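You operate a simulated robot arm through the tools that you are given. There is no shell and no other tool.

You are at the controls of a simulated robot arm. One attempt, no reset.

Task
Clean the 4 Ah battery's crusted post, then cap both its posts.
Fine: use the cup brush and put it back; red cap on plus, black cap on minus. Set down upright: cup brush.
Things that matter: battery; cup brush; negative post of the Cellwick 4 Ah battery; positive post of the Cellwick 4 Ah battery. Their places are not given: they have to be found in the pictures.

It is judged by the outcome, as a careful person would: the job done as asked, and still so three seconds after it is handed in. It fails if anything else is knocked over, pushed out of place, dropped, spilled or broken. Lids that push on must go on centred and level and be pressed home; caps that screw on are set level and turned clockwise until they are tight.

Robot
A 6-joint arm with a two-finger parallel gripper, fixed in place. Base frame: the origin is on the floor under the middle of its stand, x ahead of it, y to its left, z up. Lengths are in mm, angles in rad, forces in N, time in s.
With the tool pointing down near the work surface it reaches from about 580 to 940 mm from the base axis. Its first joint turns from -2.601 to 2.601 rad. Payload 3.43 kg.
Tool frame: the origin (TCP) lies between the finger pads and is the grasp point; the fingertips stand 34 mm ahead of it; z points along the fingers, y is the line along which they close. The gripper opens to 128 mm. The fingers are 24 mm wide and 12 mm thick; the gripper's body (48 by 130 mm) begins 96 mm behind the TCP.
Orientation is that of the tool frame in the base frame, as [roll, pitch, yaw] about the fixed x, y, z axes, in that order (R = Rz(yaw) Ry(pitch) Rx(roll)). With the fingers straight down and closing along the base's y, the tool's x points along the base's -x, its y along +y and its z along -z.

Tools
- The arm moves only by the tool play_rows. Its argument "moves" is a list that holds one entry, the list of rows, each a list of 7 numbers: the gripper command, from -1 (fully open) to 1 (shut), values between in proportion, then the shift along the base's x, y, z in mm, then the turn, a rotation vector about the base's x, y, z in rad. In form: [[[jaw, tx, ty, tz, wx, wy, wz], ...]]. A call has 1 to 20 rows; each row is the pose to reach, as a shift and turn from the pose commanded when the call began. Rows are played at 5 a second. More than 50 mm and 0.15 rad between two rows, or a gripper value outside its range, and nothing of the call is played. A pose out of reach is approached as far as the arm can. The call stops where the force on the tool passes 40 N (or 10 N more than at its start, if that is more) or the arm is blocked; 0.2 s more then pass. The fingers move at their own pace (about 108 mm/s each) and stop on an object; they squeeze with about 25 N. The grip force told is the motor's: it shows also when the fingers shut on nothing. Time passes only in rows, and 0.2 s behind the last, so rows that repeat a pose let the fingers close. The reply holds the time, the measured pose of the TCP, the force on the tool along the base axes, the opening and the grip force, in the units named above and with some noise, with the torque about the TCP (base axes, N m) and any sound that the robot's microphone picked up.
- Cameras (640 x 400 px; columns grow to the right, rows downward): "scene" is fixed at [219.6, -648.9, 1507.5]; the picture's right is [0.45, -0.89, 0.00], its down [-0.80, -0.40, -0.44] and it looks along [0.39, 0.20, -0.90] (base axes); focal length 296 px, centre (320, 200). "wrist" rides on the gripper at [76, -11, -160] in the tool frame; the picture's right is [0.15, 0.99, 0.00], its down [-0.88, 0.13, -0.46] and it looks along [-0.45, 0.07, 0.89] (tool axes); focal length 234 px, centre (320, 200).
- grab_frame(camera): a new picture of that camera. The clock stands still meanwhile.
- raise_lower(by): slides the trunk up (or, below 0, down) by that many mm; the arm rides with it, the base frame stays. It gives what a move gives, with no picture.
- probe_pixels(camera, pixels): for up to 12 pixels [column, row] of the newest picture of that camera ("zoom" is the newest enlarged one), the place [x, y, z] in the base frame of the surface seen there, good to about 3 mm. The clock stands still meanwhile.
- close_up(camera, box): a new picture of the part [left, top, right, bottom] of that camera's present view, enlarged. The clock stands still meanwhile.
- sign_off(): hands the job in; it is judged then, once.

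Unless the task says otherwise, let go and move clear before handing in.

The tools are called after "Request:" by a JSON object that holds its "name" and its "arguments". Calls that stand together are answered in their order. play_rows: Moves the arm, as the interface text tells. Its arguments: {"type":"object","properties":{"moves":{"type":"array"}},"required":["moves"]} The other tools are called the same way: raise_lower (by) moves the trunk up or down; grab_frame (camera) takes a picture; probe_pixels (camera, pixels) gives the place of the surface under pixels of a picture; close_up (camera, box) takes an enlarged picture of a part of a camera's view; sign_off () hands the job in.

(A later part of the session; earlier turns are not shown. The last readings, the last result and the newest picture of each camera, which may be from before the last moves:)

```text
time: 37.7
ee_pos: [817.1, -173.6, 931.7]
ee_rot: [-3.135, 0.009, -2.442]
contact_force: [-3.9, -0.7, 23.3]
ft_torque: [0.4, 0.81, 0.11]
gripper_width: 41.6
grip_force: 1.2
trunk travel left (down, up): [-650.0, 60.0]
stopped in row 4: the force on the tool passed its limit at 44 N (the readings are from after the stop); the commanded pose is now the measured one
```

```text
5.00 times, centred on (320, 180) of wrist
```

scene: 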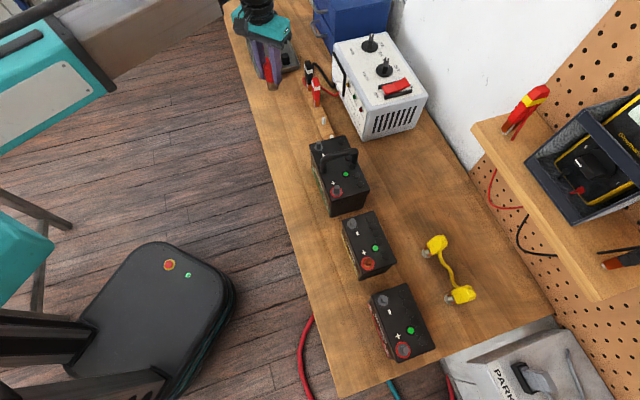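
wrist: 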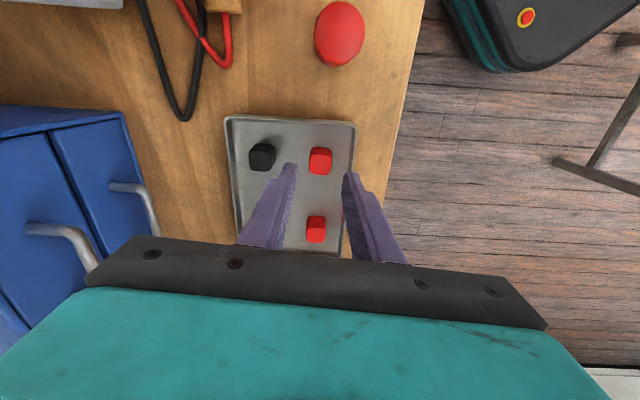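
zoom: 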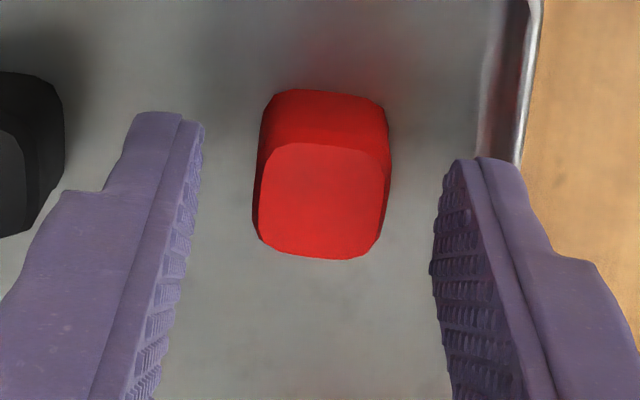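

The descent stopped at 44 N: torque puts the contact at about (-35,+17) mm from the TCP, i.e. the outer corner of one finger on the tray's rim at the right of the picture. I back up straight and check whether the tray moved.

Request:
{"name": "play_rows", "arguments": {"moves": [[[0.375, 0, 0, 5, 0, 0, 0], [0.375, 0, 0, 20, 0, 0, 0], [0.375, 0, 0, 38, 0, 0, 0], [0.375, 0, 0, 38, 0, 0, 0]]]}}

Request:
{"name": "grab_frame", "arguments": {"camera": "wrist"}}

Request:
{"name": "close_up", "arguments": {"camera": "wrist", "box": [280, 120, 360, 200]}}

Request:
{"name": "grab_frame", "arguments": {"camera": "scene"}}

```text
time: 38.7
ee_pos: [819.6, -171.4, 965.3]
ee_rot: [-3.136, 0.007, -2.443]
contact_force: [0.6, -0.4, 0.0]
ft_torque: [0.01, -0.02, -0.02]
gripper_width: 40.0
grip_force: 0.0
trunk travel left (down, up): [-650.0, 60.0]
```

```text
taken
```

wrist: 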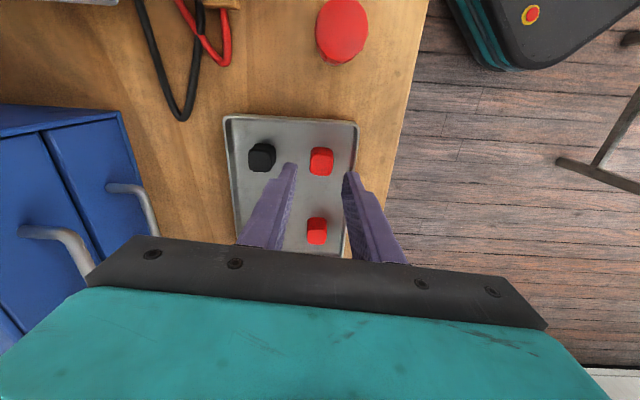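

```text
5.00 times, centred on (320, 160) of wrist
```

zoom: 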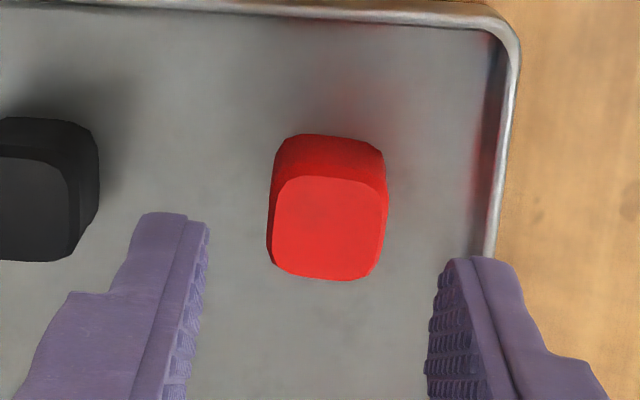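

```text
taken
```

scene: 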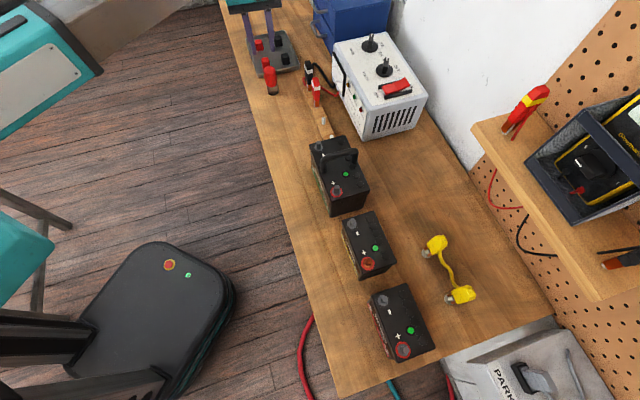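

Cap and tray look unchanged in the wrist view. I compare the tray with the earlier scene zoom to be sure.

Request:
{"name": "close_up", "arguments": {"camera": "scene", "box": [240, 25, 310, 105]}}

Request:
{"name": "play_rows", "arguments": {"moves": [[[0.375, 0, 0, 0, 0, 0.009, 0]]]}}

Request:
{"name": "play_rows", "arguments": {"moves": [[[0.375, 0, 0, 0, 0, 0, 0]]]}}

Request:
{"name": "close_up", "arguments": {"camera": "wrist", "box": [280, 120, 360, 200]}}

Request:
{"name": "probe_pixels", "arguments": {"camera": "zoom", "pixels": [[330, 230], [300, 230], [360, 230], [330, 200], [330, 260], [515, 60], [505, 160], [480, 160], [500, 30], [300, 8], [230, 60], [400, 300]]}}

```text
5.00 times, centred on (275, 65) of scene
```

zoom: 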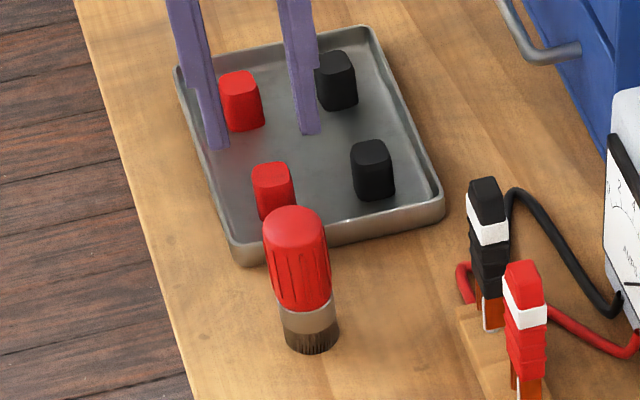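

```text
time: 39.1
ee_pos: [819.0, -172.4, 964.9]
ee_rot: [-3.141, 0.0, -2.442]
contact_force: [-0.6, 0.3, 0.6]
ft_torque: [-0.01, 0.03, -0.02]
gripper_width: 39.7
grip_force: 0.1
trunk travel left (down, up): [-650.0, 60.0]
```

```text
time: 39.5
ee_pos: [819.1, -171.3, 966.0]
ee_rot: [3.139, 0.0, -2.443]
contact_force: [-0.2, 0.1, 0.0]
ft_torque: [0.0, -0.01, 0.0]
gripper_width: 40.0
grip_force: 0.1
trunk travel left (down, up): [-650.0, 60.0]
```

```text
5.00 times, centred on (320, 160) of wrist
```

zoom: 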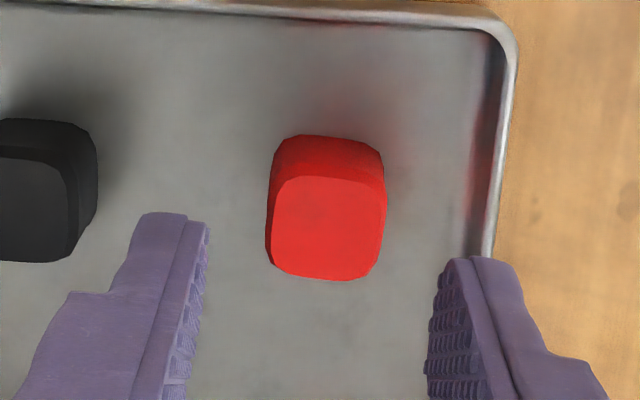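

```text
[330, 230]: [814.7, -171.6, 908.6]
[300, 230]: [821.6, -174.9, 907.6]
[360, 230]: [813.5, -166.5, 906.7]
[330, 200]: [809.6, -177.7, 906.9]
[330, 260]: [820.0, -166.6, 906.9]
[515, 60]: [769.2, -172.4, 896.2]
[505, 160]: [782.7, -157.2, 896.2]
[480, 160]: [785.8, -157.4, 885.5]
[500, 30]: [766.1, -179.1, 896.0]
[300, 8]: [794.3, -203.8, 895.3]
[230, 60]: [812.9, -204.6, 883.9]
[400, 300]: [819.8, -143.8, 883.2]
```

The tray hasn't moved; its rim is at z ≈ 896 with the inner wall ~31 mm from the cap's centre along the jaw axis. I narrow the jaws to 30 mm, correct 2.5 mm in x, and descend again.

Request:
{"name": "play_rows", "arguments": {"moves": [[[0.531, -2.5, 0.1, 0, 0, 0, 0], [0.531, -2.5, 0.1, -15, 0, 0, 0], [0.531, -2.5, 0.1, -22, 0, 0, 0], [0.531, -2.5, 0.1, -22, 0, 0, 0]]]}}

Request:
{"name": "close_up", "arguments": {"camera": "wrist", "box": [270, 130, 370, 210]}}

```text
time: 40.5
ee_pos: [816.2, -172.8, 943.1]
ee_rot: [3.141, 0.0, -2.44]
contact_force: [0.0, -0.1, 0.5]
ft_torque: [-0.01, 0.02, -0.03]
gripper_width: 29.9
grip_force: 0.1
trunk travel left (down, up): [-650.0, 60.0]
```

```text
5.00 times, centred on (320, 170) of wrist
```

zoom: 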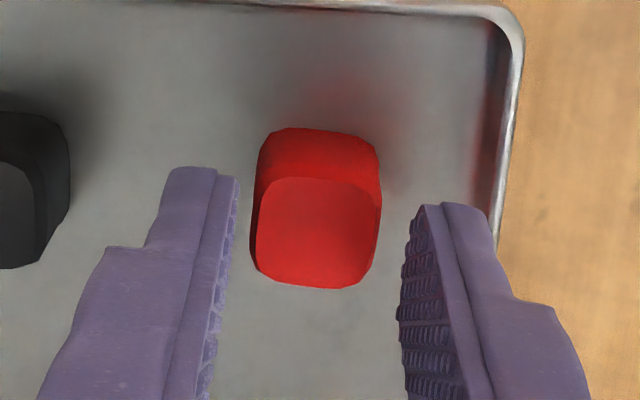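

The cap is between the jaws with room on both sides; I nudge 1 mm away from the tray wall and descend the last 21 mm in small steps.

Request:
{"name": "play_rows", "arguments": {"moves": [[[0.531, 0.6, -0.8, -4, 0, 0, 0], [0.531, 0.6, -0.8, -8, 0, 0, 0], [0.531, 0.6, -0.8, -11, 0, 0, 0], [0.531, 0.6, -0.8, -14, 0, 0, 0], [0.531, 0.6, -0.8, -17, 0, 0, 0], [0.531, 0.6, -0.8, -20, 0, 0, 0], [0.531, 0.6, -0.8, -21, 0, 0, 0]]]}}

Request:
{"name": "close_up", "arguments": {"camera": "wrist", "box": [270, 130, 370, 210]}}

```text
time: 42.1
ee_pos: [818.2, -173.3, 922.1]
ee_rot: [3.142, 0.001, -2.442]
contact_force: [0.2, 0.3, -0.2]
ft_torque: [0.01, -0.02, 0.0]
gripper_width: 30.0
grip_force: 0.1
trunk travel left (down, up): [-650.0, 60.0]
```

```text
5.00 times, centred on (320, 170) of wrist
```

zoom: 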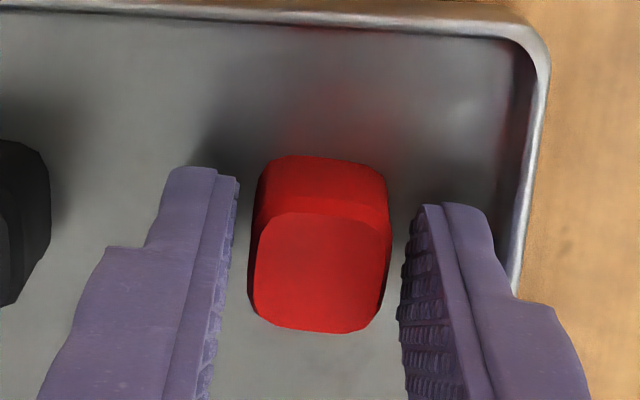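

Clear descent to z ≈ 922 with the cap centred at zoom (320,272). I close on it.

Request:
{"name": "play_rows", "arguments": {"moves": [[[0.65, 0, 0, 0, 0, 0, 0], [0.8, 0, 0, 0, 0, 0, 0], [1, 0, 0, 0, 0, 0, 0], [1, 0, 0, 0, 0, 0, 0], [1, 0, 0, 0, 0, 0, 0]]]}}

Request:
{"name": "close_up", "arguments": {"camera": "wrist", "box": [270, 130, 370, 210]}}

```text
time: 43.3
ee_pos: [816.4, -172.3, 923.3]
ee_rot: [3.14, 0.002, -2.441]
contact_force: [0.7, 0.8, 0.1]
ft_torque: [0.02, -0.02, -0.01]
gripper_width: 22.9
grip_force: 25.2
trunk travel left (down, up): [-650.0, 60.0]
```

```text
5.00 times, centred on (320, 170) of wrist
```

zoom: 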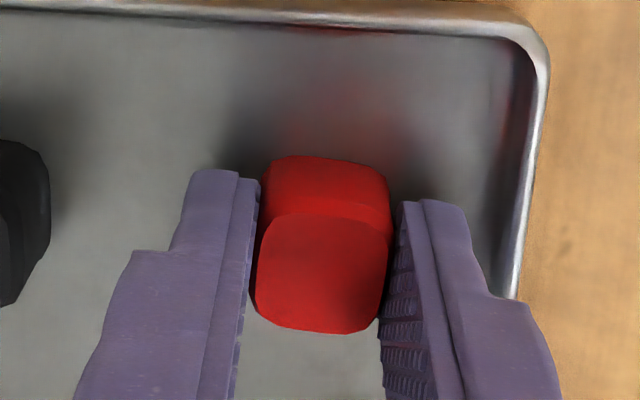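

The cap is held (22.9 mm, 25 N) and centred at zoom (321,272). I lift it straight out of the tray and travel toward the battery.

Request:
{"name": "play_rows", "arguments": {"moves": [[[1, 0, 0, 8, 0, 0, 0], [1, 0, 0, 25, 0, 0, 0], [1, 0, 0, 60, 0, 0, 0], [1, 0, 0, 105, 0, 0, 0], [1, 0, 0, 150, 0, 0, 0], [1, 0, 0, 190, 0, 0, 0], [1, -32, -35.3, 190, 0, 0, 0], [1, -64, -70.6, 190, 0, 0, 0], [1, -96, -105.9, 190, 0, 0, 0], [1, -128, -141.2, 190, 0, 0, 0], [1, -160, -176.5, 190, 0, 0, 0], [1, -192, -211.8, 190, 0, 0, 0], [1, -224, -247.1, 190, 0, 0, 0], [1, -256, -282.4, 190, 0, 0, 0], [1, -288, -317.7, 190, 0, 0, 0], [1, -320, -353, 190, 0, 0, 0], [1, -352, -388.3, 190, 0, 0, 0], [1, -384, -423.6, 190, 0, 0, 0], [1, -416, -458.9, 190, 0, 0, 0], [1, -448, -494.2, 190, 0, 0, 0]]]}}

Request:
{"name": "grab_frame", "arguments": {"camera": "wrist"}}

```text
time: 47.5
ee_pos: [368.3, -666.9, 1112.6]
ee_rot: [-3.14, 0.0, -2.442]
contact_force: [-0.4, 0.7, 1.1]
ft_torque: [0.0, -0.02, -0.02]
gripper_width: 23.2
grip_force: 25.4
trunk travel left (down, up): [-650.0, 60.0]
```

```text
taken
```

wrist: 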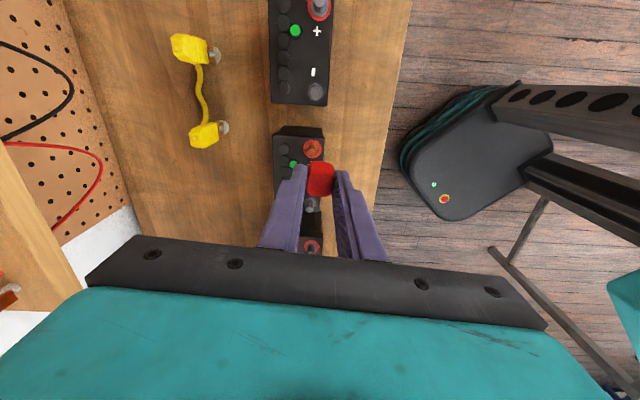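

Still at travel height with the red cap in hand at (320,180). I continue to above the plus post and stop with the cap ~20 mm above it.

Request:
{"name": "play_rows", "arguments": {"moves": [[[1, -32, -36, 0, 0, 0, 0], [1, -64, -71, 0, 0, 0, 0], [1, -97, -107, 0, 0, 0, 0], [1, -97, -107, -35, 0, 0, 0], [1, -97, -107, -65, 0, 0, 0], [1, -97, -107, -65, 0, 0, 0]]]}}

Request:
{"name": "close_up", "arguments": {"camera": "wrist", "box": [260, 100, 380, 220]}}

Request:
{"name": "play_rows", "arguments": {"moves": [[[1, 0, 0, 0, 0, 0, 0]]]}}

Request:
{"name": "play_rows", "arguments": {"moves": [[[1, 0, 0, 0, 0, 0, 0]]]}}

```text
time: 48.9
ee_pos: [270.9, -773.0, 1046.4]
ee_rot: [3.141, -0.001, -2.443]
contact_force: [0.6, 0.5, 0.6]
ft_torque: [-0.04, -0.03, 0.0]
gripper_width: 22.7
grip_force: 24.9
trunk travel left (down, up): [-650.0, 60.0]
```

```text
3.33 times, centred on (320, 160) of wrist
```

zoom: 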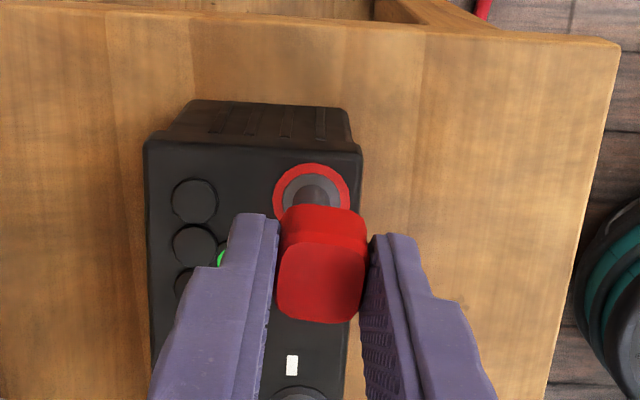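

```text
time: 49.3
ee_pos: [271.0, -773.1, 1046.8]
ee_rot: [3.139, 0.0, -2.442]
contact_force: [-0.1, 0.2, -0.5]
ft_torque: [0.01, -0.02, -0.01]
gripper_width: 22.6
grip_force: 25.4
trunk travel left (down, up): [-650.0, 60.0]
```

```text
time: 49.7
ee_pos: [271.7, -772.3, 1047.3]
ee_rot: [3.139, -0.002, -2.442]
contact_force: [-0.4, 0.2, -0.1]
ft_torque: [-0.03, 0.01, -0.01]
gripper_width: 22.6
grip_force: 24.9
trunk travel left (down, up): [-650.0, 60.0]
```

TCP reads ≈ (271.2,-772.8), while the post is at ≈ (272,-774.3); in the zoom the ring centre is at column 311, a bit left of the axis at ~320. I take a tighter zoom to refine before correcting.

Request:
{"name": "close_up", "arguments": {"camera": "wrist", "box": [295, 140, 345, 205]}}

Request:
{"name": "probe_pixels", "arguments": {"camera": "zoom", "pixels": [[320, 300], [260, 300], [390, 300], [330, 260]]}}

```text
6.15 times, centred on (320, 172) of wrist
```

zoom: 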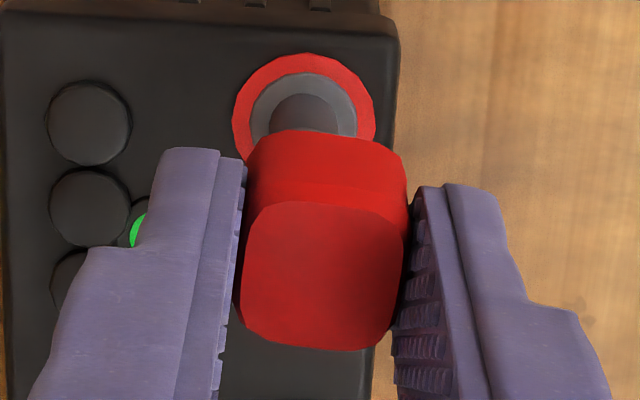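

```text
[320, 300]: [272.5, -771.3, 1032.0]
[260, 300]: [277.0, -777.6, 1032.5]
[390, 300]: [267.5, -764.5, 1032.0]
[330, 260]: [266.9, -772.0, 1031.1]
```

The ring centre is at column ≈317.3 versus the cap/tool axis at 320.3, i.e. the post is ~3 mm off to the picture's left. I shift by (2.1,-1.8) and re-check.

Request:
{"name": "play_rows", "arguments": {"moves": [[[1, 2.1, -1.8, 0, 0, 0, 0], [1, 2.1, -1.8, 0, 0, 0, 0], [1, 2.1, -1.8, 0, 0, 0, 0]]]}}

Request:
{"name": "close_up", "arguments": {"camera": "wrist", "box": [295, 140, 345, 205]}}

Request:
{"name": "play_rows", "arguments": {"moves": [[[1, 0, 0, 0, 0, 0, 0]]]}}

Request:
{"name": "close_up", "arguments": {"camera": "scene", "box": [360, 310, 440, 390]}}

```text
time: 50.5
ee_pos: [274.0, -775.1, 1047.6]
ee_rot: [3.137, -0.001, -2.441]
contact_force: [-0.2, -0.1, 0.3]
ft_torque: [0.04, -0.02, 0.02]
gripper_width: 22.7
grip_force: 24.9
trunk travel left (down, up): [-650.0, 60.0]
```

```text
6.15 times, centred on (320, 172) of wrist
```

zoom: 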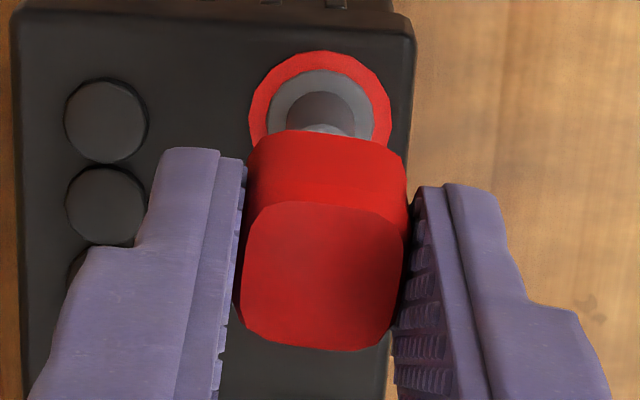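

```text
time: 50.9
ee_pos: [273.4, -773.1, 1048.2]
ee_rot: [3.139, 0.0, -2.444]
contact_force: [-0.1, 0.0, 0.4]
ft_torque: [0.04, 0.0, 0.02]
gripper_width: 23.0
grip_force: 25.3
trunk travel left (down, up): [-650.0, 60.0]
```

```text
5.00 times, centred on (400, 350) of scene
```

zoom: 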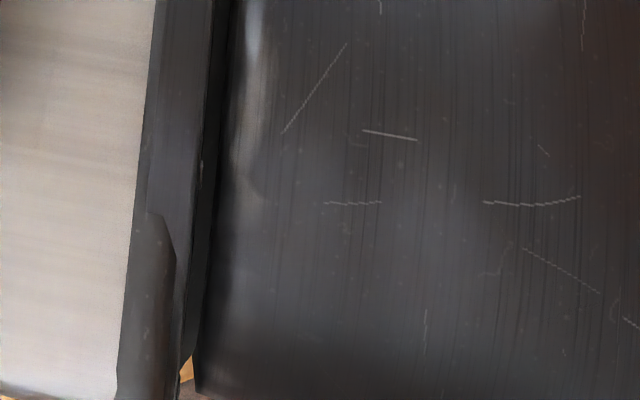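

Ring and cap now share column 320 and the rows agree within a millimetre. I apply a 0.5 mm trim and lower the cap toward the post, watching the force.

Request:
{"name": "play_rows", "arguments": {"moves": [[[1, -0.3, -0.4, -8, 0, 0, 0], [1, -0.3, -0.4, -15, 0, 0, 0], [1, -0.3, -0.4, -19, 0, 0, 0], [1, -0.3, -0.4, -22, 0, 0, 0], [1, -0.3, -0.4, -22, 0, 0, 0]]]}}

Request:
{"name": "close_up", "arguments": {"camera": "wrist", "box": [280, 130, 360, 210]}}

```text
time: 52.1
ee_pos: [272.5, -776.4, 1024.9]
ee_rot: [3.141, 0.002, -2.441]
contact_force: [0.9, -0.3, 0.0]
ft_torque: [0.0, 0.03, 0.01]
gripper_width: 22.7
grip_force: 25.2
trunk travel left (down, up): [-650.0, 60.0]
```

```text
5.00 times, centred on (320, 170) of wrist
```

zoom: 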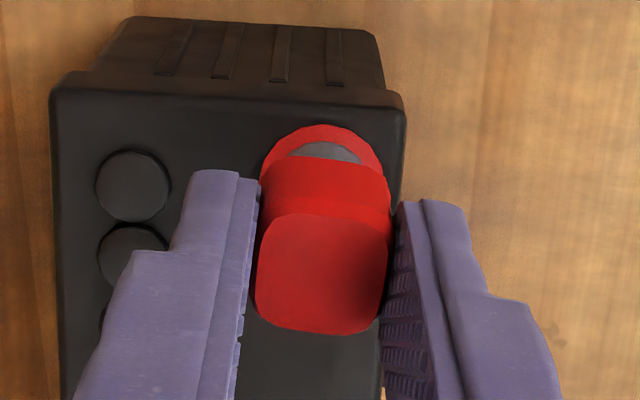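

Ring (col 321) and cap (col 322) stay lined up and no force yet. I go on down in 2 mm steps.

Request:
{"name": "play_rows", "arguments": {"moves": [[[1, 0, 0, -2, 0, 0, 0], [1, 0, 0, -4, 0, 0, 0], [1, 0, 0, -6, 0, 0, 0], [1, 0, 0, -6, 0, 0, 0]]]}}

Request:
{"name": "close_up", "arguments": {"camera": "wrist", "box": [280, 130, 360, 210]}}

```text
time: 53.1
ee_pos: [274.3, -775.3, 1019.1]
ee_rot: [3.138, 0.0, -2.441]
contact_force: [0.2, 0.5, -0.5]
ft_torque: [-0.01, 0.04, 0.02]
gripper_width: 22.6
grip_force: 24.3
trunk travel left (down, up): [-650.0, 60.0]
```

```text
5.00 times, centred on (320, 170) of wrist
```

zoom: 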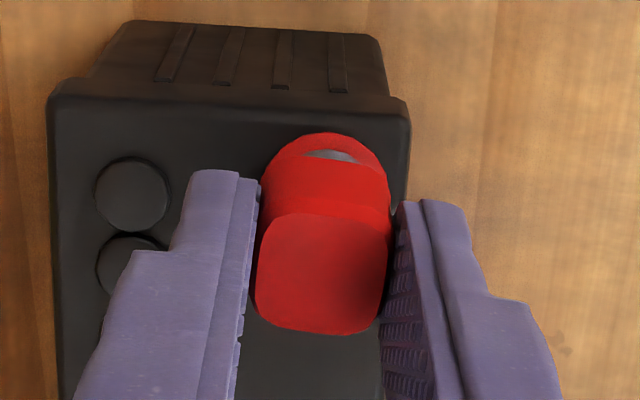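

The cap rim should be ~5 mm past the post top with no force, so it's going over the post. I keep lowering.

Request:
{"name": "play_rows", "arguments": {"moves": [[[1, 0, 0, -2, 0, 0, 0], [1, 0, 0, -4, 0, 0, 0], [1, 0, 0, -5, 0, 0, 0], [1, 0, 0, -6, 0, 0, 0], [1, 0, 0, -6, 0, 0, 0]]]}}

Request:
{"name": "close_up", "arguments": {"camera": "wrist", "box": [280, 130, 360, 210]}}

```text
time: 54.3
ee_pos: [274.1, -775.9, 1014.0]
ee_rot: [3.14, -0.001, -2.442]
contact_force: [-0.3, -0.8, 0.8]
ft_torque: [-0.03, 0.02, -0.01]
gripper_width: 22.7
grip_force: 24.4
trunk travel left (down, up): [-650.0, 60.0]
```

```text
5.00 times, centred on (320, 170) of wrist
```

zoom: 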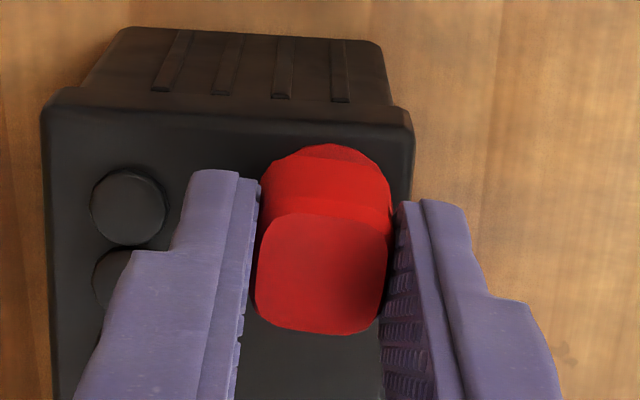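

Still free. I continue 1 mm at a time until I feel resistance.

Request:
{"name": "play_rows", "arguments": {"moves": [[[1, 0, 0, -1, 0, 0, 0], [1, 0, 0, -2, 0, 0, 0], [1, 0, 0, -3, 0, 0, 0], [1, 0, 0, -3, 0, 0, 0]]]}}

Request:
{"name": "play_rows", "arguments": {"moves": [[[1, 0, 0, -1, 0, 0, 0], [1, 0, 0, -2, 0, 0, 0], [1, 0, 0, -2, 0, 0, 0]]]}}

Request:
{"name": "close_up", "arguments": {"camera": "wrist", "box": [280, 130, 360, 210]}}

```text
time: 55.3
ee_pos: [272.5, -775.8, 1011.1]
ee_rot: [3.141, 0.0, -2.443]
contact_force: [-0.8, -0.4, -0.5]
ft_torque: [-0.01, 0.0, -0.04]
gripper_width: 22.8
grip_force: 24.9
trunk travel left (down, up): [-650.0, 60.0]
```

```text
time: 56.1
ee_pos: [273.4, -776.8, 1008.6]
ee_rot: [3.141, 0.0, -2.44]
contact_force: [0.0, -0.2, 0.9]
ft_torque: [0.02, 0.03, -0.02]
gripper_width: 22.9
grip_force: 25.3
trunk travel left (down, up): [-650.0, 60.0]
```

```text
5.00 times, centred on (320, 170) of wrist
```

zoom: 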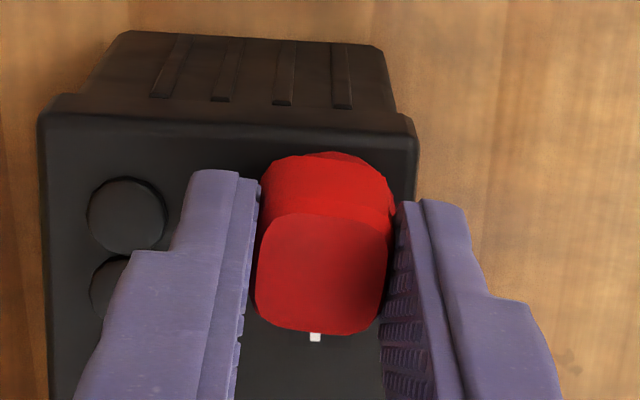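

Request:
{"name": "close_up", "arguments": {"camera": "wrist", "box": [300, 150, 345, 190]}}

Request:
{"name": "play_rows", "arguments": {"moves": [[[1, 0, 0, -1, 0, 0, 0], [1, 0, 0, -2, 0, 0, 0], [1, 0, 0, -2, 0, 0, 0]]]}}

```text
10.00 times, centred on (322, 170) of wrist
```

zoom: 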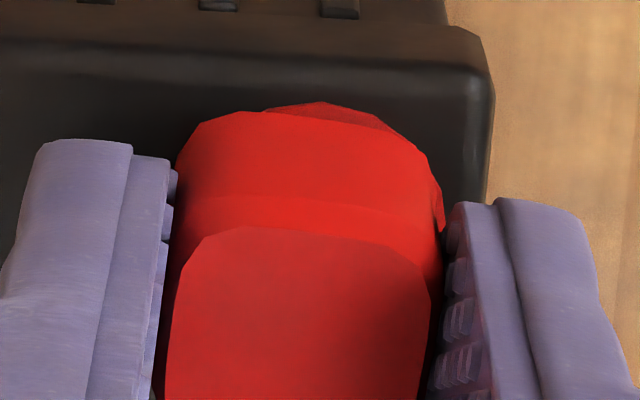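

```text
time: 56.9
ee_pos: [272.7, -776.2, 1008.0]
ee_rot: [3.141, -0.002, -2.442]
contact_force: [0.6, 0.5, -0.1]
ft_torque: [0.02, -0.02, 0.0]
gripper_width: 22.6
grip_force: 24.8
trunk travel left (down, up): [-650.0, 60.0]
```

Still no resistance at ≈968. I continue in 1 mm steps.

Request:
{"name": "play_rows", "arguments": {"moves": [[[1, 0, 0, -1, 0, 0, 0], [1, 0, 0, -1, 0, 0, 0]]]}}

Request:
{"name": "play_rows", "arguments": {"moves": [[[1, 0, 0, -1, 0, 0, 0], [1, 0, 0, -1, 0, 0, 0]]]}}

Request:
{"name": "close_up", "arguments": {"camera": "wrist", "box": [300, 150, 345, 190]}}

```text
time: 57.5
ee_pos: [273.4, -775.0, 1005.6]
ee_rot: [3.139, 0.001, -2.442]
contact_force: [-0.6, -0.4, -0.2]
ft_torque: [0.0, -0.01, 0.02]
gripper_width: 22.9
grip_force: 25.0
trunk travel left (down, up): [-650.0, 60.0]
```

```text
time: 58.1
ee_pos: [273.8, -775.5, 1004.8]
ee_rot: [3.141, 0.001, -2.441]
contact_force: [0.8, 0.1, 0.2]
ft_torque: [-0.02, 0.0, -0.02]
gripper_width: 22.5
grip_force: 24.6
trunk travel left (down, up): [-650.0, 60.0]
```

```text
10.00 times, centred on (322, 170) of wrist
```

zoom: 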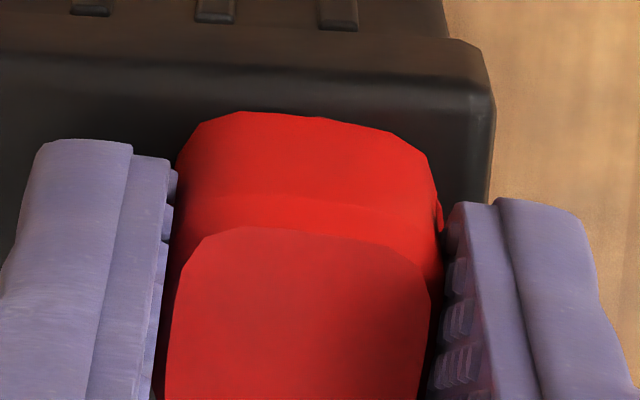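

The cap now almost hides the ring, bottom ≈966. Next millimetre steps should reach the seat.

Request:
{"name": "play_rows", "arguments": {"moves": [[[1, 0, 0, -0.5, 0, 0, 0], [1, 0, 0, -1, 0, 0, 0], [1, 0, 0, -1, 0, 0, 0]]]}}

Request:
{"name": "play_rows", "arguments": {"moves": [[[1, 0, 0, -0.5, 0, 0, 0], [1, 0, 0, -1, 0, 0, 0], [1, 0, 0, -1, 0, 0, 0]]]}}

```text
time: 58.9
ee_pos: [273.6, -776.8, 1004.4]
ee_rot: [3.141, 0.0, -2.442]
contact_force: [1.2, -0.3, 3.9]
ft_torque: [-0.02, -0.05, -0.01]
gripper_width: 22.7
grip_force: 25.0
trunk travel left (down, up): [-650.0, 60.0]
```

```text
time: 59.7
ee_pos: [272.6, -775.9, 1003.0]
ee_rot: [-3.139, -0.001, -2.443]
contact_force: [-0.2, -2.1, 12.9]
ft_torque: [-0.08, 0.0, 0.0]
gripper_width: 22.6
grip_force: 25.2
trunk travel left (down, up): [-650.0, 60.0]
```

Resistance has built to 13 N, so the cap has met its seat. I press ~1.5 mm more, then look.

Request:
{"name": "play_rows", "arguments": {"moves": [[[1, 0, 0, -0.5, 0, 0, 0], [1, 0, 0, -1, 0, 0, 0], [1, 0, 0, -1.5, 0, 0, 0], [1, 0, 0, -1.5, 0, 0, 0]]]}}

Request:
{"name": "close_up", "arguments": {"camera": "wrist", "box": [280, 130, 360, 210]}}

```text
time: 60.7
ee_pos: [273.8, -774.9, 1003.3]
ee_rot: [-3.139, -0.003, -2.441]
contact_force: [1.8, -3.1, 25.0]
ft_torque: [-0.08, 0.02, -0.02]
gripper_width: 22.9
grip_force: 25.3
trunk travel left (down, up): [-650.0, 60.0]
```

```text
5.00 times, centred on (320, 170) of wrist
```

zoom: 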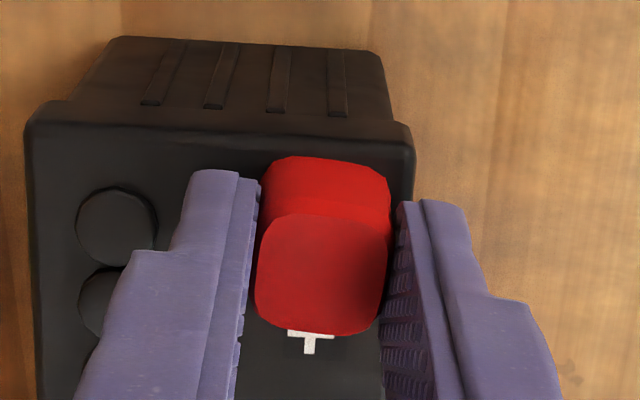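

The cap is down to the battery top (force 25 N, cap base ≈965) and looks level. I ease the pressure, open the jaws just to 30 mm to stay clear of the vent caps, and rise.

Request:
{"name": "play_rows", "arguments": {"moves": [[[1, 0, 0, 1.2, 0, 0, 0], [1, 0, 0, 2.4, 0, 0, 0], [1, 0, 0, 2.4, 0, 0, 0]]]}}

Request:
{"name": "play_rows", "arguments": {"moves": [[[0.6, 0, 0, 0.5, 0, 0, 0], [0.531, 0, 0, 0.5, 0, 0, 0], [0.531, 0, 0, 0.5, 0, 0, 0], [0.531, 0, 0, 10, 0, 0, 0], [0.531, 0, 0, 30, 0, 0, 0], [0.531, 0, 0, 60, 0, 0, 0], [0.531, 0, 0, 60, 0, 0, 0]]]}}

Request:
{"name": "grab_frame", "arguments": {"camera": "wrist"}}

Request:
{"name": "close_up", "arguments": {"camera": "wrist", "box": [270, 110, 370, 200]}}

```text
time: 61.5
ee_pos: [273.7, -773.6, 1003.9]
ee_rot: [3.141, 0.0, -2.441]
contact_force: [-0.4, -1.1, 8.6]
ft_torque: [-0.04, 0.05, 0.07]
gripper_width: 22.7
grip_force: 25.0
trunk travel left (down, up): [-650.0, 60.0]
```

```text
time: 63.1
ee_pos: [274.4, -774.7, 1063.8]
ee_rot: [3.139, 0.0, -2.443]
contact_force: [0.2, -0.5, 0.0]
ft_torque: [-0.02, 0.01, -0.01]
gripper_width: 29.7
grip_force: 0.0
trunk travel left (down, up): [-650.0, 60.0]
```

```text
taken
```

wrist: 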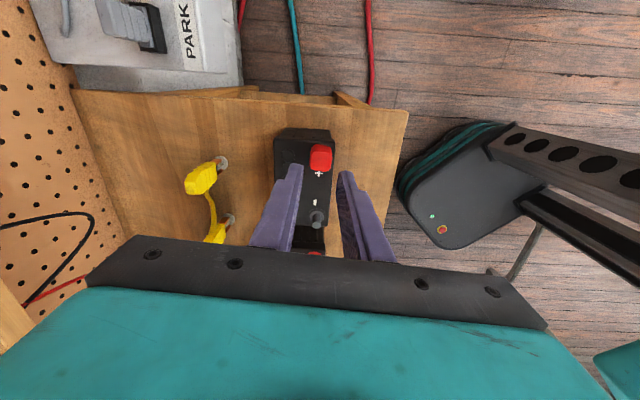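

```text
4.44 times, centred on (320, 155) of wrist
```

zoom: 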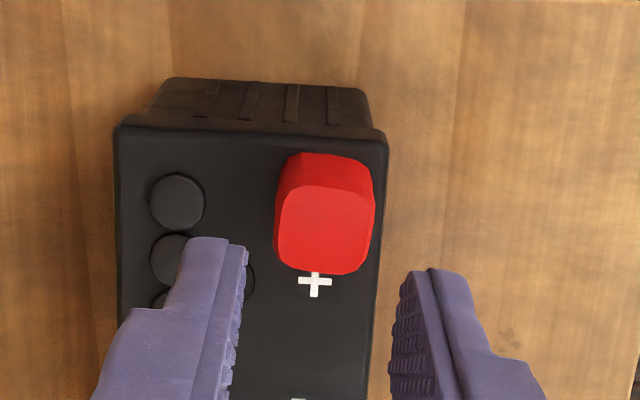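

The red cap stays on the post, straight with the battery. I probe its top for height, level and centring.

Request:
{"name": "close_up", "arguments": {"camera": "wrist", "box": [300, 135, 345, 180]}}

Request:
{"name": "probe_pixels", "arguments": {"camera": "zoom", "pixels": [[320, 220], [260, 220], [380, 220], [320, 170], [320, 280], [270, 170], [370, 280], [370, 180], [270, 280]]}}

Request:
{"name": "grab_frame", "arguments": {"camera": "scene"}}

```text
8.89 times, centred on (322, 158) of wrist
```

zoom: 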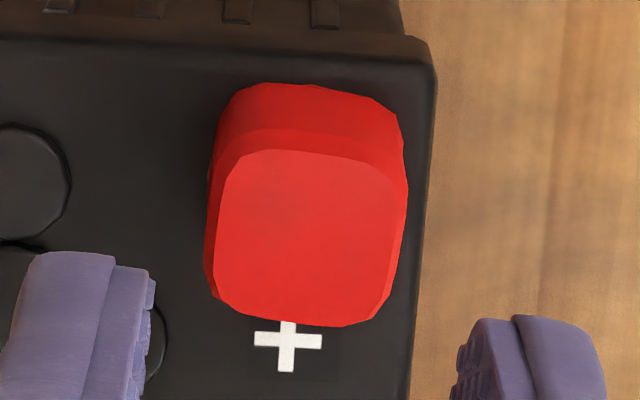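

```text
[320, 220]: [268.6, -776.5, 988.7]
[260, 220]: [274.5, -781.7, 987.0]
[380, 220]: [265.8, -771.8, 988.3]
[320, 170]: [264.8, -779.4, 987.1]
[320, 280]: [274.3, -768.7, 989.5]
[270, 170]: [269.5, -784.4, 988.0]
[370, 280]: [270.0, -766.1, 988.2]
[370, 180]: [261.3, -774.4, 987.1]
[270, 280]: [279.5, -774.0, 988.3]
```

```text
taken
```

scene: 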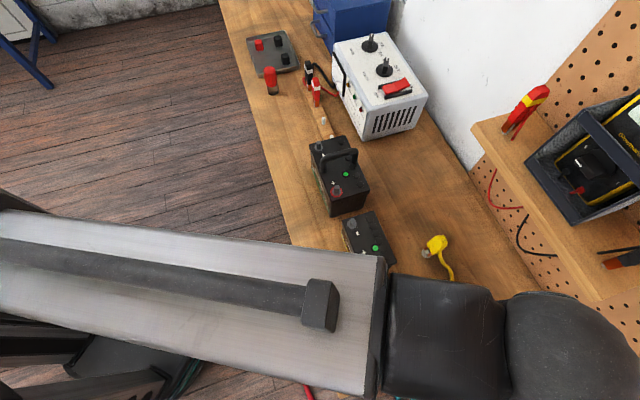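

The cap's top is level at z ≈ 988 (all nine probes 987–989.5) and centred at ≈ (272,-774.7), so it is down at the battery top. I shut the fingers and press squarely on it once to make sure it's home.

Request:
{"name": "play_rows", "arguments": {"moves": [[[1, 0, 0, 0, 0, 0, 0], [1, 0, 0, -15, 0, 0, 0], [1, 0, 0, -30, 0, 0, 0], [1, 0, 0, -38, 0, 0, 0], [1, 0, 0, -40, 0, 0, 0], [1, 0, 0, -41, 0, 0, 0], [1, 0, 0, -42, 0, 0, 0], [1, 0, 0, -43, 0, 0, 0]]]}}

```text
time: 64.9
ee_pos: [274.2, -775.4, 1023.0]
ee_rot: [-3.14, -0.002, -2.441]
contact_force: [0.5, -1.7, 14.0]
ft_torque: [-0.02, 0.02, -0.01]
gripper_width: 0.0
grip_force: 25.1
trunk travel left (down, up): [-650.0, 60.0]
```

Request:
{"name": "play_rows", "arguments": {"moves": [[[1, 0, 0, -1, 0, 0, 0], [1, 0, 0, -2, 0, 0, 0], [1, 0, 0, -2, 0, 0, 0]]]}}

```text
time: 65.7
ee_pos: [275.0, -774.6, 1021.8]
ee_rot: [-3.136, -0.001, -2.441]
contact_force: [1.9, -6.5, 35.4]
ft_torque: [-0.25, -0.05, 0.0]
gripper_width: 0.0
grip_force: 25.0
trunk travel left (down, up): [-650.0, 60.0]
```

35 N on the cap with no further travel — it is home. I rise off and look at it and the minus post.

Request:
{"name": "play_rows", "arguments": {"moves": [[[1, 0, 0, 3, 0, 0, 0], [1, 0, 0, 10, 0, 0, 0], [1, 0, 0, 40, 0, 0, 0], [1, 0, 0, 80, 0, 0, 0], [1, 0, 0, 90, 0, 0, 0], [0, 0, 0, 90, 0, 0, 0]]]}}

Request:
{"name": "grab_frame", "arguments": {"camera": "wrist"}}

Request:
{"name": "close_up", "arguments": {"camera": "wrist", "box": [270, 100, 370, 230]}}

```text
time: 67.1
ee_pos: [276.3, -776.4, 1108.7]
ee_rot: [3.141, 0.001, -2.444]
contact_force: [0.1, -0.3, -0.8]
ft_torque: [0.01, 0.01, 0.0]
gripper_width: 64.0
grip_force: 0.1
trunk travel left (down, up): [-650.0, 60.0]
```

```text
taken
```

wrist: 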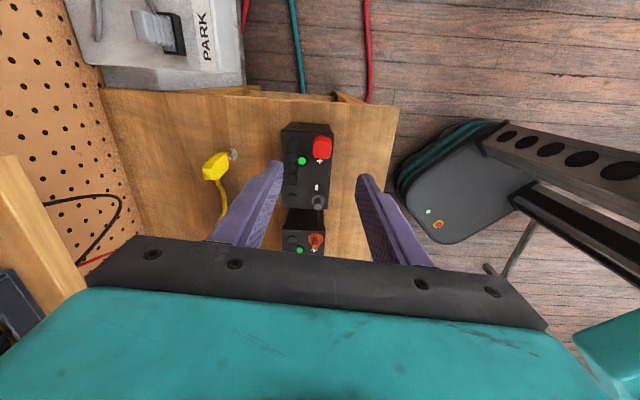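

```text
3.08 times, centred on (320, 165) of wrist
```

zoom: 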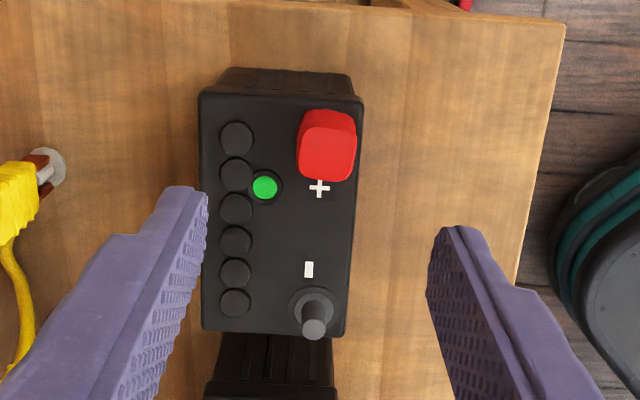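

The minus post is at wrist ≈ (317,202). I zoom and probe it for its centre.

Request:
{"name": "close_up", "arguments": {"camera": "wrist", "box": [300, 183, 336, 219]}}

Request:
{"name": "probe_pixels", "arguments": {"camera": "zoom", "pixels": [[290, 250], [270, 250], [310, 250], [290, 230], [290, 270], [230, 180], [350, 180], [290, 120], [330, 130], [250, 130]]}}

```text
11.11 times, centred on (318, 201) of wrist
```

zoom: 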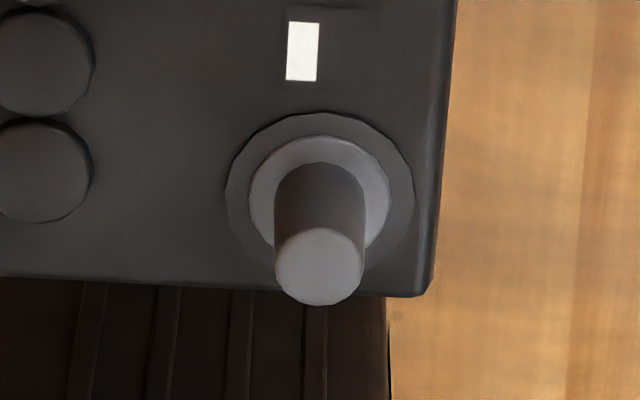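

```text
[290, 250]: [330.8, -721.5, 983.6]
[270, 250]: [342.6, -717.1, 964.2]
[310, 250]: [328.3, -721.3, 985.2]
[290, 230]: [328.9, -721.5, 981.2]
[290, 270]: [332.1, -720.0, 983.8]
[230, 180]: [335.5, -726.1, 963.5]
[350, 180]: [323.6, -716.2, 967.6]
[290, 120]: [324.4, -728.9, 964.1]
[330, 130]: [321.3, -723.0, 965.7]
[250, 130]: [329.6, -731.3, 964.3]
```

The minus post centre is ≈ (328.8,-718.4). Next the black cap at ≈ (858.7,-214.9), yaw ≈50°: to stay clear of the nearer tray wall I'll grip it along the 50° axis, so I turn the tool by -1.40 rad on the way.

Request:
{"name": "play_rows", "arguments": {"moves": [[[0, 34, 33, 5, 0, 0, -0.1], [0, 68, 66, 5, 0, 0, -0.2], [0, 102, 98, 5, 0, 0, -0.3], [0, 137, 131, 5, 0, 0, -0.4], [0, 171, 164, 5, 0, 0, -0.5], [0, 205, 197, 5, 0, 0, -0.6], [0, 240, 230, 5, 0, 0, -0.7], [0, 274, 263, 5, 0, 0, -0.8], [0, 308, 296, 5, 0, 0, -0.9], [0, 343, 328, 5, 0, 0, -1.0], [0, 377, 361, 5, 0, 0, -1.1], [0, 411, 394, 5, 0, 0, -1.2], [0, 446, 427, 5, 0, 0, -1.3], [0, 480, 460, 5, 0, 0, -1.4], [0, 514, 493, 0, 0, 0, -1.4], [0, 549, 526, -10, 0, 0, -1.4], [0, 584.9, 555, -40, 0, 0, -1.4], [0, 584.9, 560.7, -70, 0, 0, -1.4], [0, 584.9, 560.7, -70, 0, 0, -1.4]]]}}

Request:
{"name": "grab_frame", "arguments": {"camera": "wrist"}}

Request:
{"name": "close_up", "arguments": {"camera": "wrist", "box": [270, 90, 370, 190]}}

Request:
{"name": "grab_frame", "arguments": {"camera": "scene"}}

```text
refused: row 17 steps farther than a row can; nothing moved
```

```text
taken
```

wrist: 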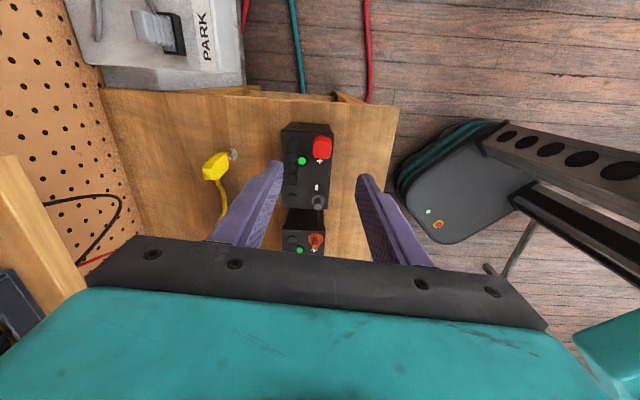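

```text
4.00 times, centred on (320, 140) of wrist
```

zoom: 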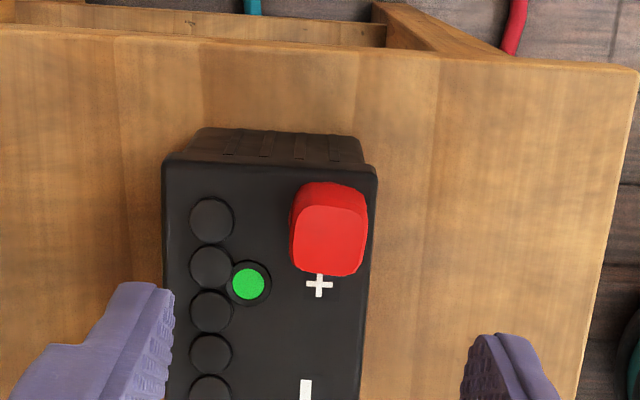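

```text
taken
```

scene: 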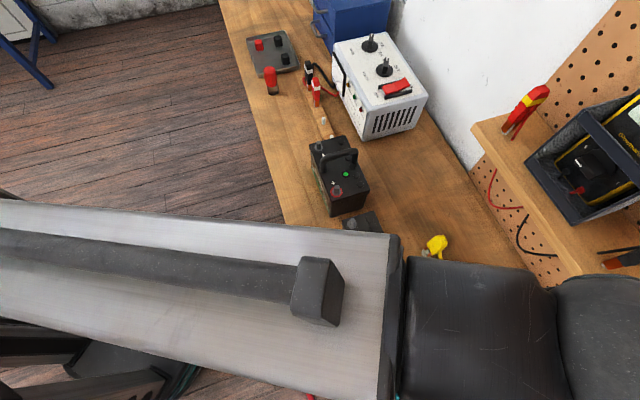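

The call was refused because one row's step was too long; nothing moved. I resend it with evenly smaller steps, and descend afterwards.

Request:
{"name": "play_rows", "arguments": {"moves": [[[0, 34, 33, 5, 0, 0, -0.1], [0, 68, 66, 5, 0, 0, -0.2], [0, 102, 98, 5, 0, 0, -0.3], [0, 137, 131, 5, 0, 0, -0.4], [0, 171, 164, 5, 0, 0, -0.5], [0, 205, 197, 5, 0, 0, -0.6], [0, 240, 230, 5, 0, 0, -0.7], [0, 274, 263, 5, 0, 0, -0.8], [0, 308, 296, 5, 0, 0, -0.9], [0, 343, 328, 5, 0, 0, -1.0], [0, 377, 361, 5, 0, 0, -1.1], [0, 411, 394, 5, 0, 0, -1.2], [0, 446, 427, 5, 0, 0, -1.3], [0, 480, 460, 5, 0, 0, -1.4], [0, 514, 493, 0, 0, 0, -1.4], [0, 549, 526, 0, 0, 0, -1.4], [0, 582, 558, 0, 0, 0, -1.4], [0, 584.9, 560.7, -35, 0, 0, -1.4], [0, 584.9, 560.7, -70, 0, 0, -1.4], [0, 584.9, 560.7, -70, 0, 0, -1.4]]]}}

Request:
{"name": "grab_frame", "arguments": {"camera": "wrist"}}

Request:
{"name": "close_up", "arguments": {"camera": "wrist", "box": [270, 90, 370, 190]}}

Request:
{"name": "grab_frame", "arguments": {"camera": "scene"}}

```text
time: 71.3
ee_pos: [861.6, -215.0, 1038.7]
ee_rot: [3.139, 0.0, 2.442]
contact_force: [-0.7, -1.0, 0.6]
ft_torque: [0.03, 0.01, -0.01]
gripper_width: 64.1
grip_force: 0.1
trunk travel left (down, up): [-650.0, 60.0]
```

```text
taken
```

wrist: 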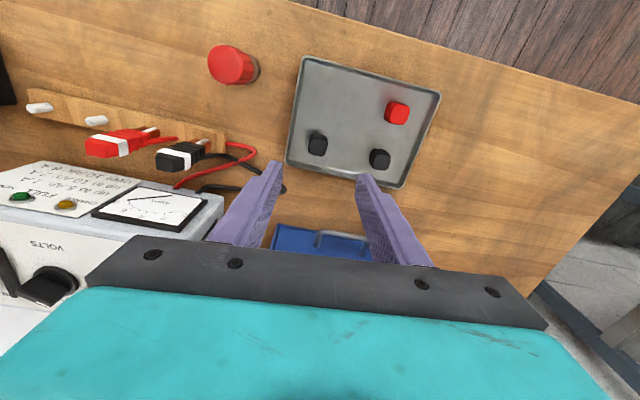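

```text
4.00 times, centred on (320, 140) of wrist
```

zoom: 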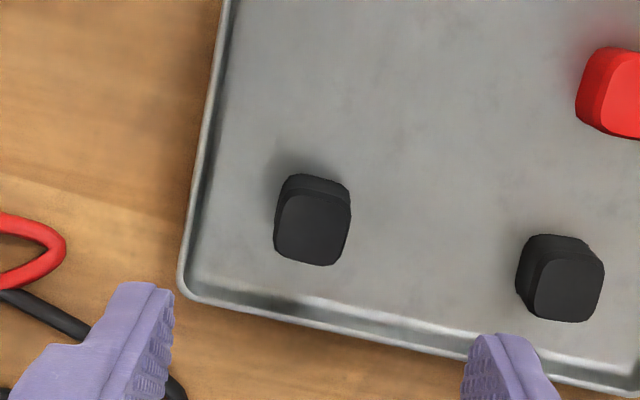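

```text
taken
```

scene: 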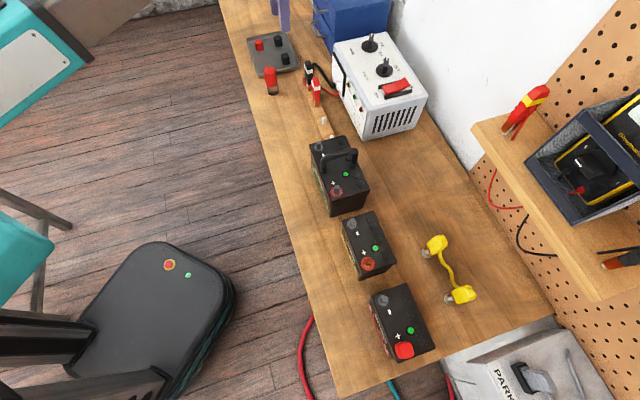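

The black cap's top is at px (318,147), about 2.5 mm from the axis, with faces aligned to the jaws and ≥34 mm to the wall on the jaw axis. I correct by (-1.9,-1.8), set jaws to 32 mm and come down to just above it.

Request:
{"name": "play_rows", "arguments": {"moves": [[[0.5, -1.9, -1.8, 0, 0, 0, 0], [0.5, -1.9, -1.8, -35, 0, 0, 0], [0.5, -1.9, -1.8, -70, 0, 0, 0], [0.5, -1.9, -1.8, -90, 0, 0, 0], [0.5, -1.9, -1.8, -90, 0, 0, 0]]]}}

Request:
{"name": "close_up", "arguments": {"camera": "wrist", "box": [270, 130, 370, 210]}}

Request:
{"name": "play_rows", "arguments": {"moves": [[[0.5, 0, 0, 0, 0, 0, 0]]]}}

```text
time: 72.5
ee_pos: [855.6, -213.8, 946.5]
ee_rot: [3.138, -0.001, 2.441]
contact_force: [0.3, 0.1, 0.4]
ft_torque: [-0.01, -0.02, 0.02]
gripper_width: 32.2
grip_force: 0.0
trunk travel left (down, up): [-650.0, 60.0]
```

```text
5.00 times, centred on (320, 170) of wrist
```

zoom: 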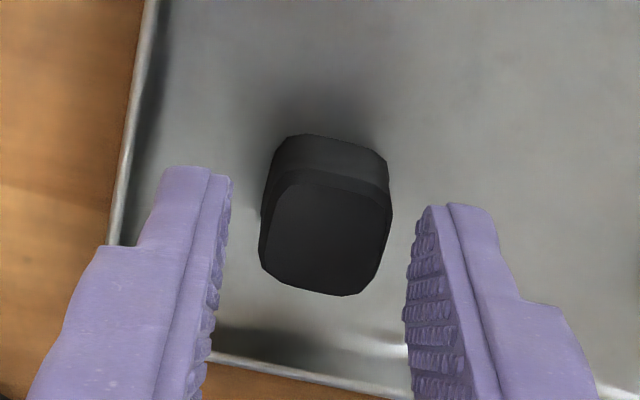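

```text
time: 72.9
ee_pos: [856.1, -214.6, 947.8]
ee_rot: [3.139, 0.0, 2.44]
contact_force: [-0.8, -0.2, 0.1]
ft_torque: [-0.01, 0.02, 0.0]
gripper_width: 31.7
grip_force: 0.2
trunk travel left (down, up): [-650.0, 60.0]
```

After settling, the cap's top centre is at px (321.2,178) versus the axis at ≈(320,174): it sits ~1 mm right and ~4 mm down-picture. I shift by (4.0,-1.2), let it settle and re-check.

Request:
{"name": "play_rows", "arguments": {"moves": [[[0.5, 2, -0.6, 0, 0, 0, 0], [0.5, 4, -1.2, 0, 0, 0, 0], [0.5, 4, -1.2, 0, 0, 0, 0], [0.5, 4, -1.2, 0, 0, 0, 0]]]}}

Request:
{"name": "close_up", "arguments": {"camera": "wrist", "box": [270, 130, 370, 210]}}

```text
time: 73.9
ee_pos: [861.7, -218.0, 948.2]
ee_rot: [3.141, 0.0, 2.441]
contact_force: [0.5, 0.3, -0.9]
ft_torque: [-0.01, -0.03, -0.01]
gripper_width: 32.0
grip_force: 0.0
trunk travel left (down, up): [-650.0, 60.0]
```

```text
5.00 times, centred on (320, 170) of wrist
```

zoom: 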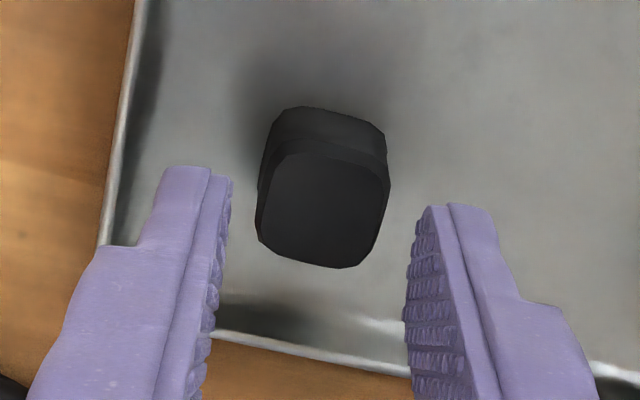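

The cap moved a bit more than intended in view (now px (320.5,172)). I wait a moment to see whether the arm is settled.

Request:
{"name": "play_rows", "arguments": {"moves": [[[0.5, 0, 0, 0, 0, 0, 0], [0.5, 0, 0, 0, 0, 0, 0], [0.5, 0, 0, 0, 0, 0, 0]]]}}

Request:
{"name": "close_up", "arguments": {"camera": "wrist", "box": [270, 130, 370, 210]}}

```text
time: 74.7
ee_pos: [860.8, -217.0, 948.2]
ee_rot: [3.141, 0.0, 2.442]
contact_force: [-0.3, 0.3, -0.7]
ft_torque: [-0.01, 0.0, 0.0]
gripper_width: 32.0
grip_force: 0.0
trunk travel left (down, up): [-650.0, 60.0]
```

```text
5.00 times, centred on (320, 170) of wrist
```

zoom: 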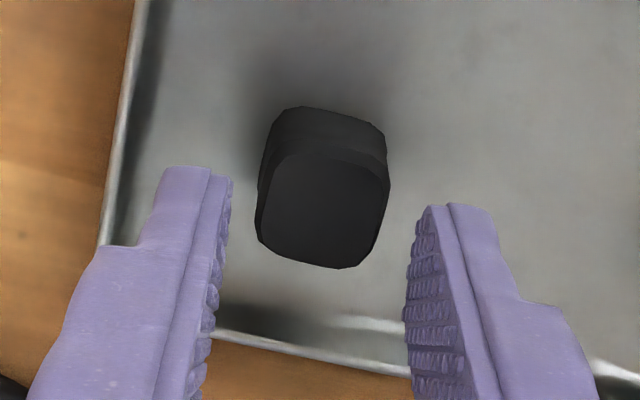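

Settled; the cap is ~1.7 mm up-picture of the axis. A small trim of (-1.1,+1.2), then check again.

Request:
{"name": "play_rows", "arguments": {"moves": [[[0.5, -1.1, 1.2, 0, 0, 0, 0], [0.5, -1.1, 1.2, 0, 0, 0, 0], [0.5, -1.1, 1.2, 0, 0, 0, 0]]]}}

Request:
{"name": "close_up", "arguments": {"camera": "wrist", "box": [270, 130, 370, 210]}}

```text
time: 75.5
ee_pos: [860.2, -216.2, 949.7]
ee_rot: [3.14, -0.001, 2.441]
contact_force: [0.2, -0.6, 0.0]
ft_torque: [0.03, -0.03, 0.03]
gripper_width: 32.1
grip_force: 0.0
trunk travel left (down, up): [-650.0, 60.0]
```

```text
5.00 times, centred on (320, 170) of wrist
```

zoom: 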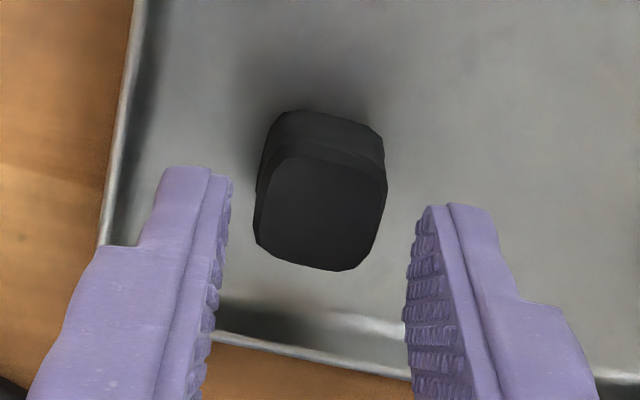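

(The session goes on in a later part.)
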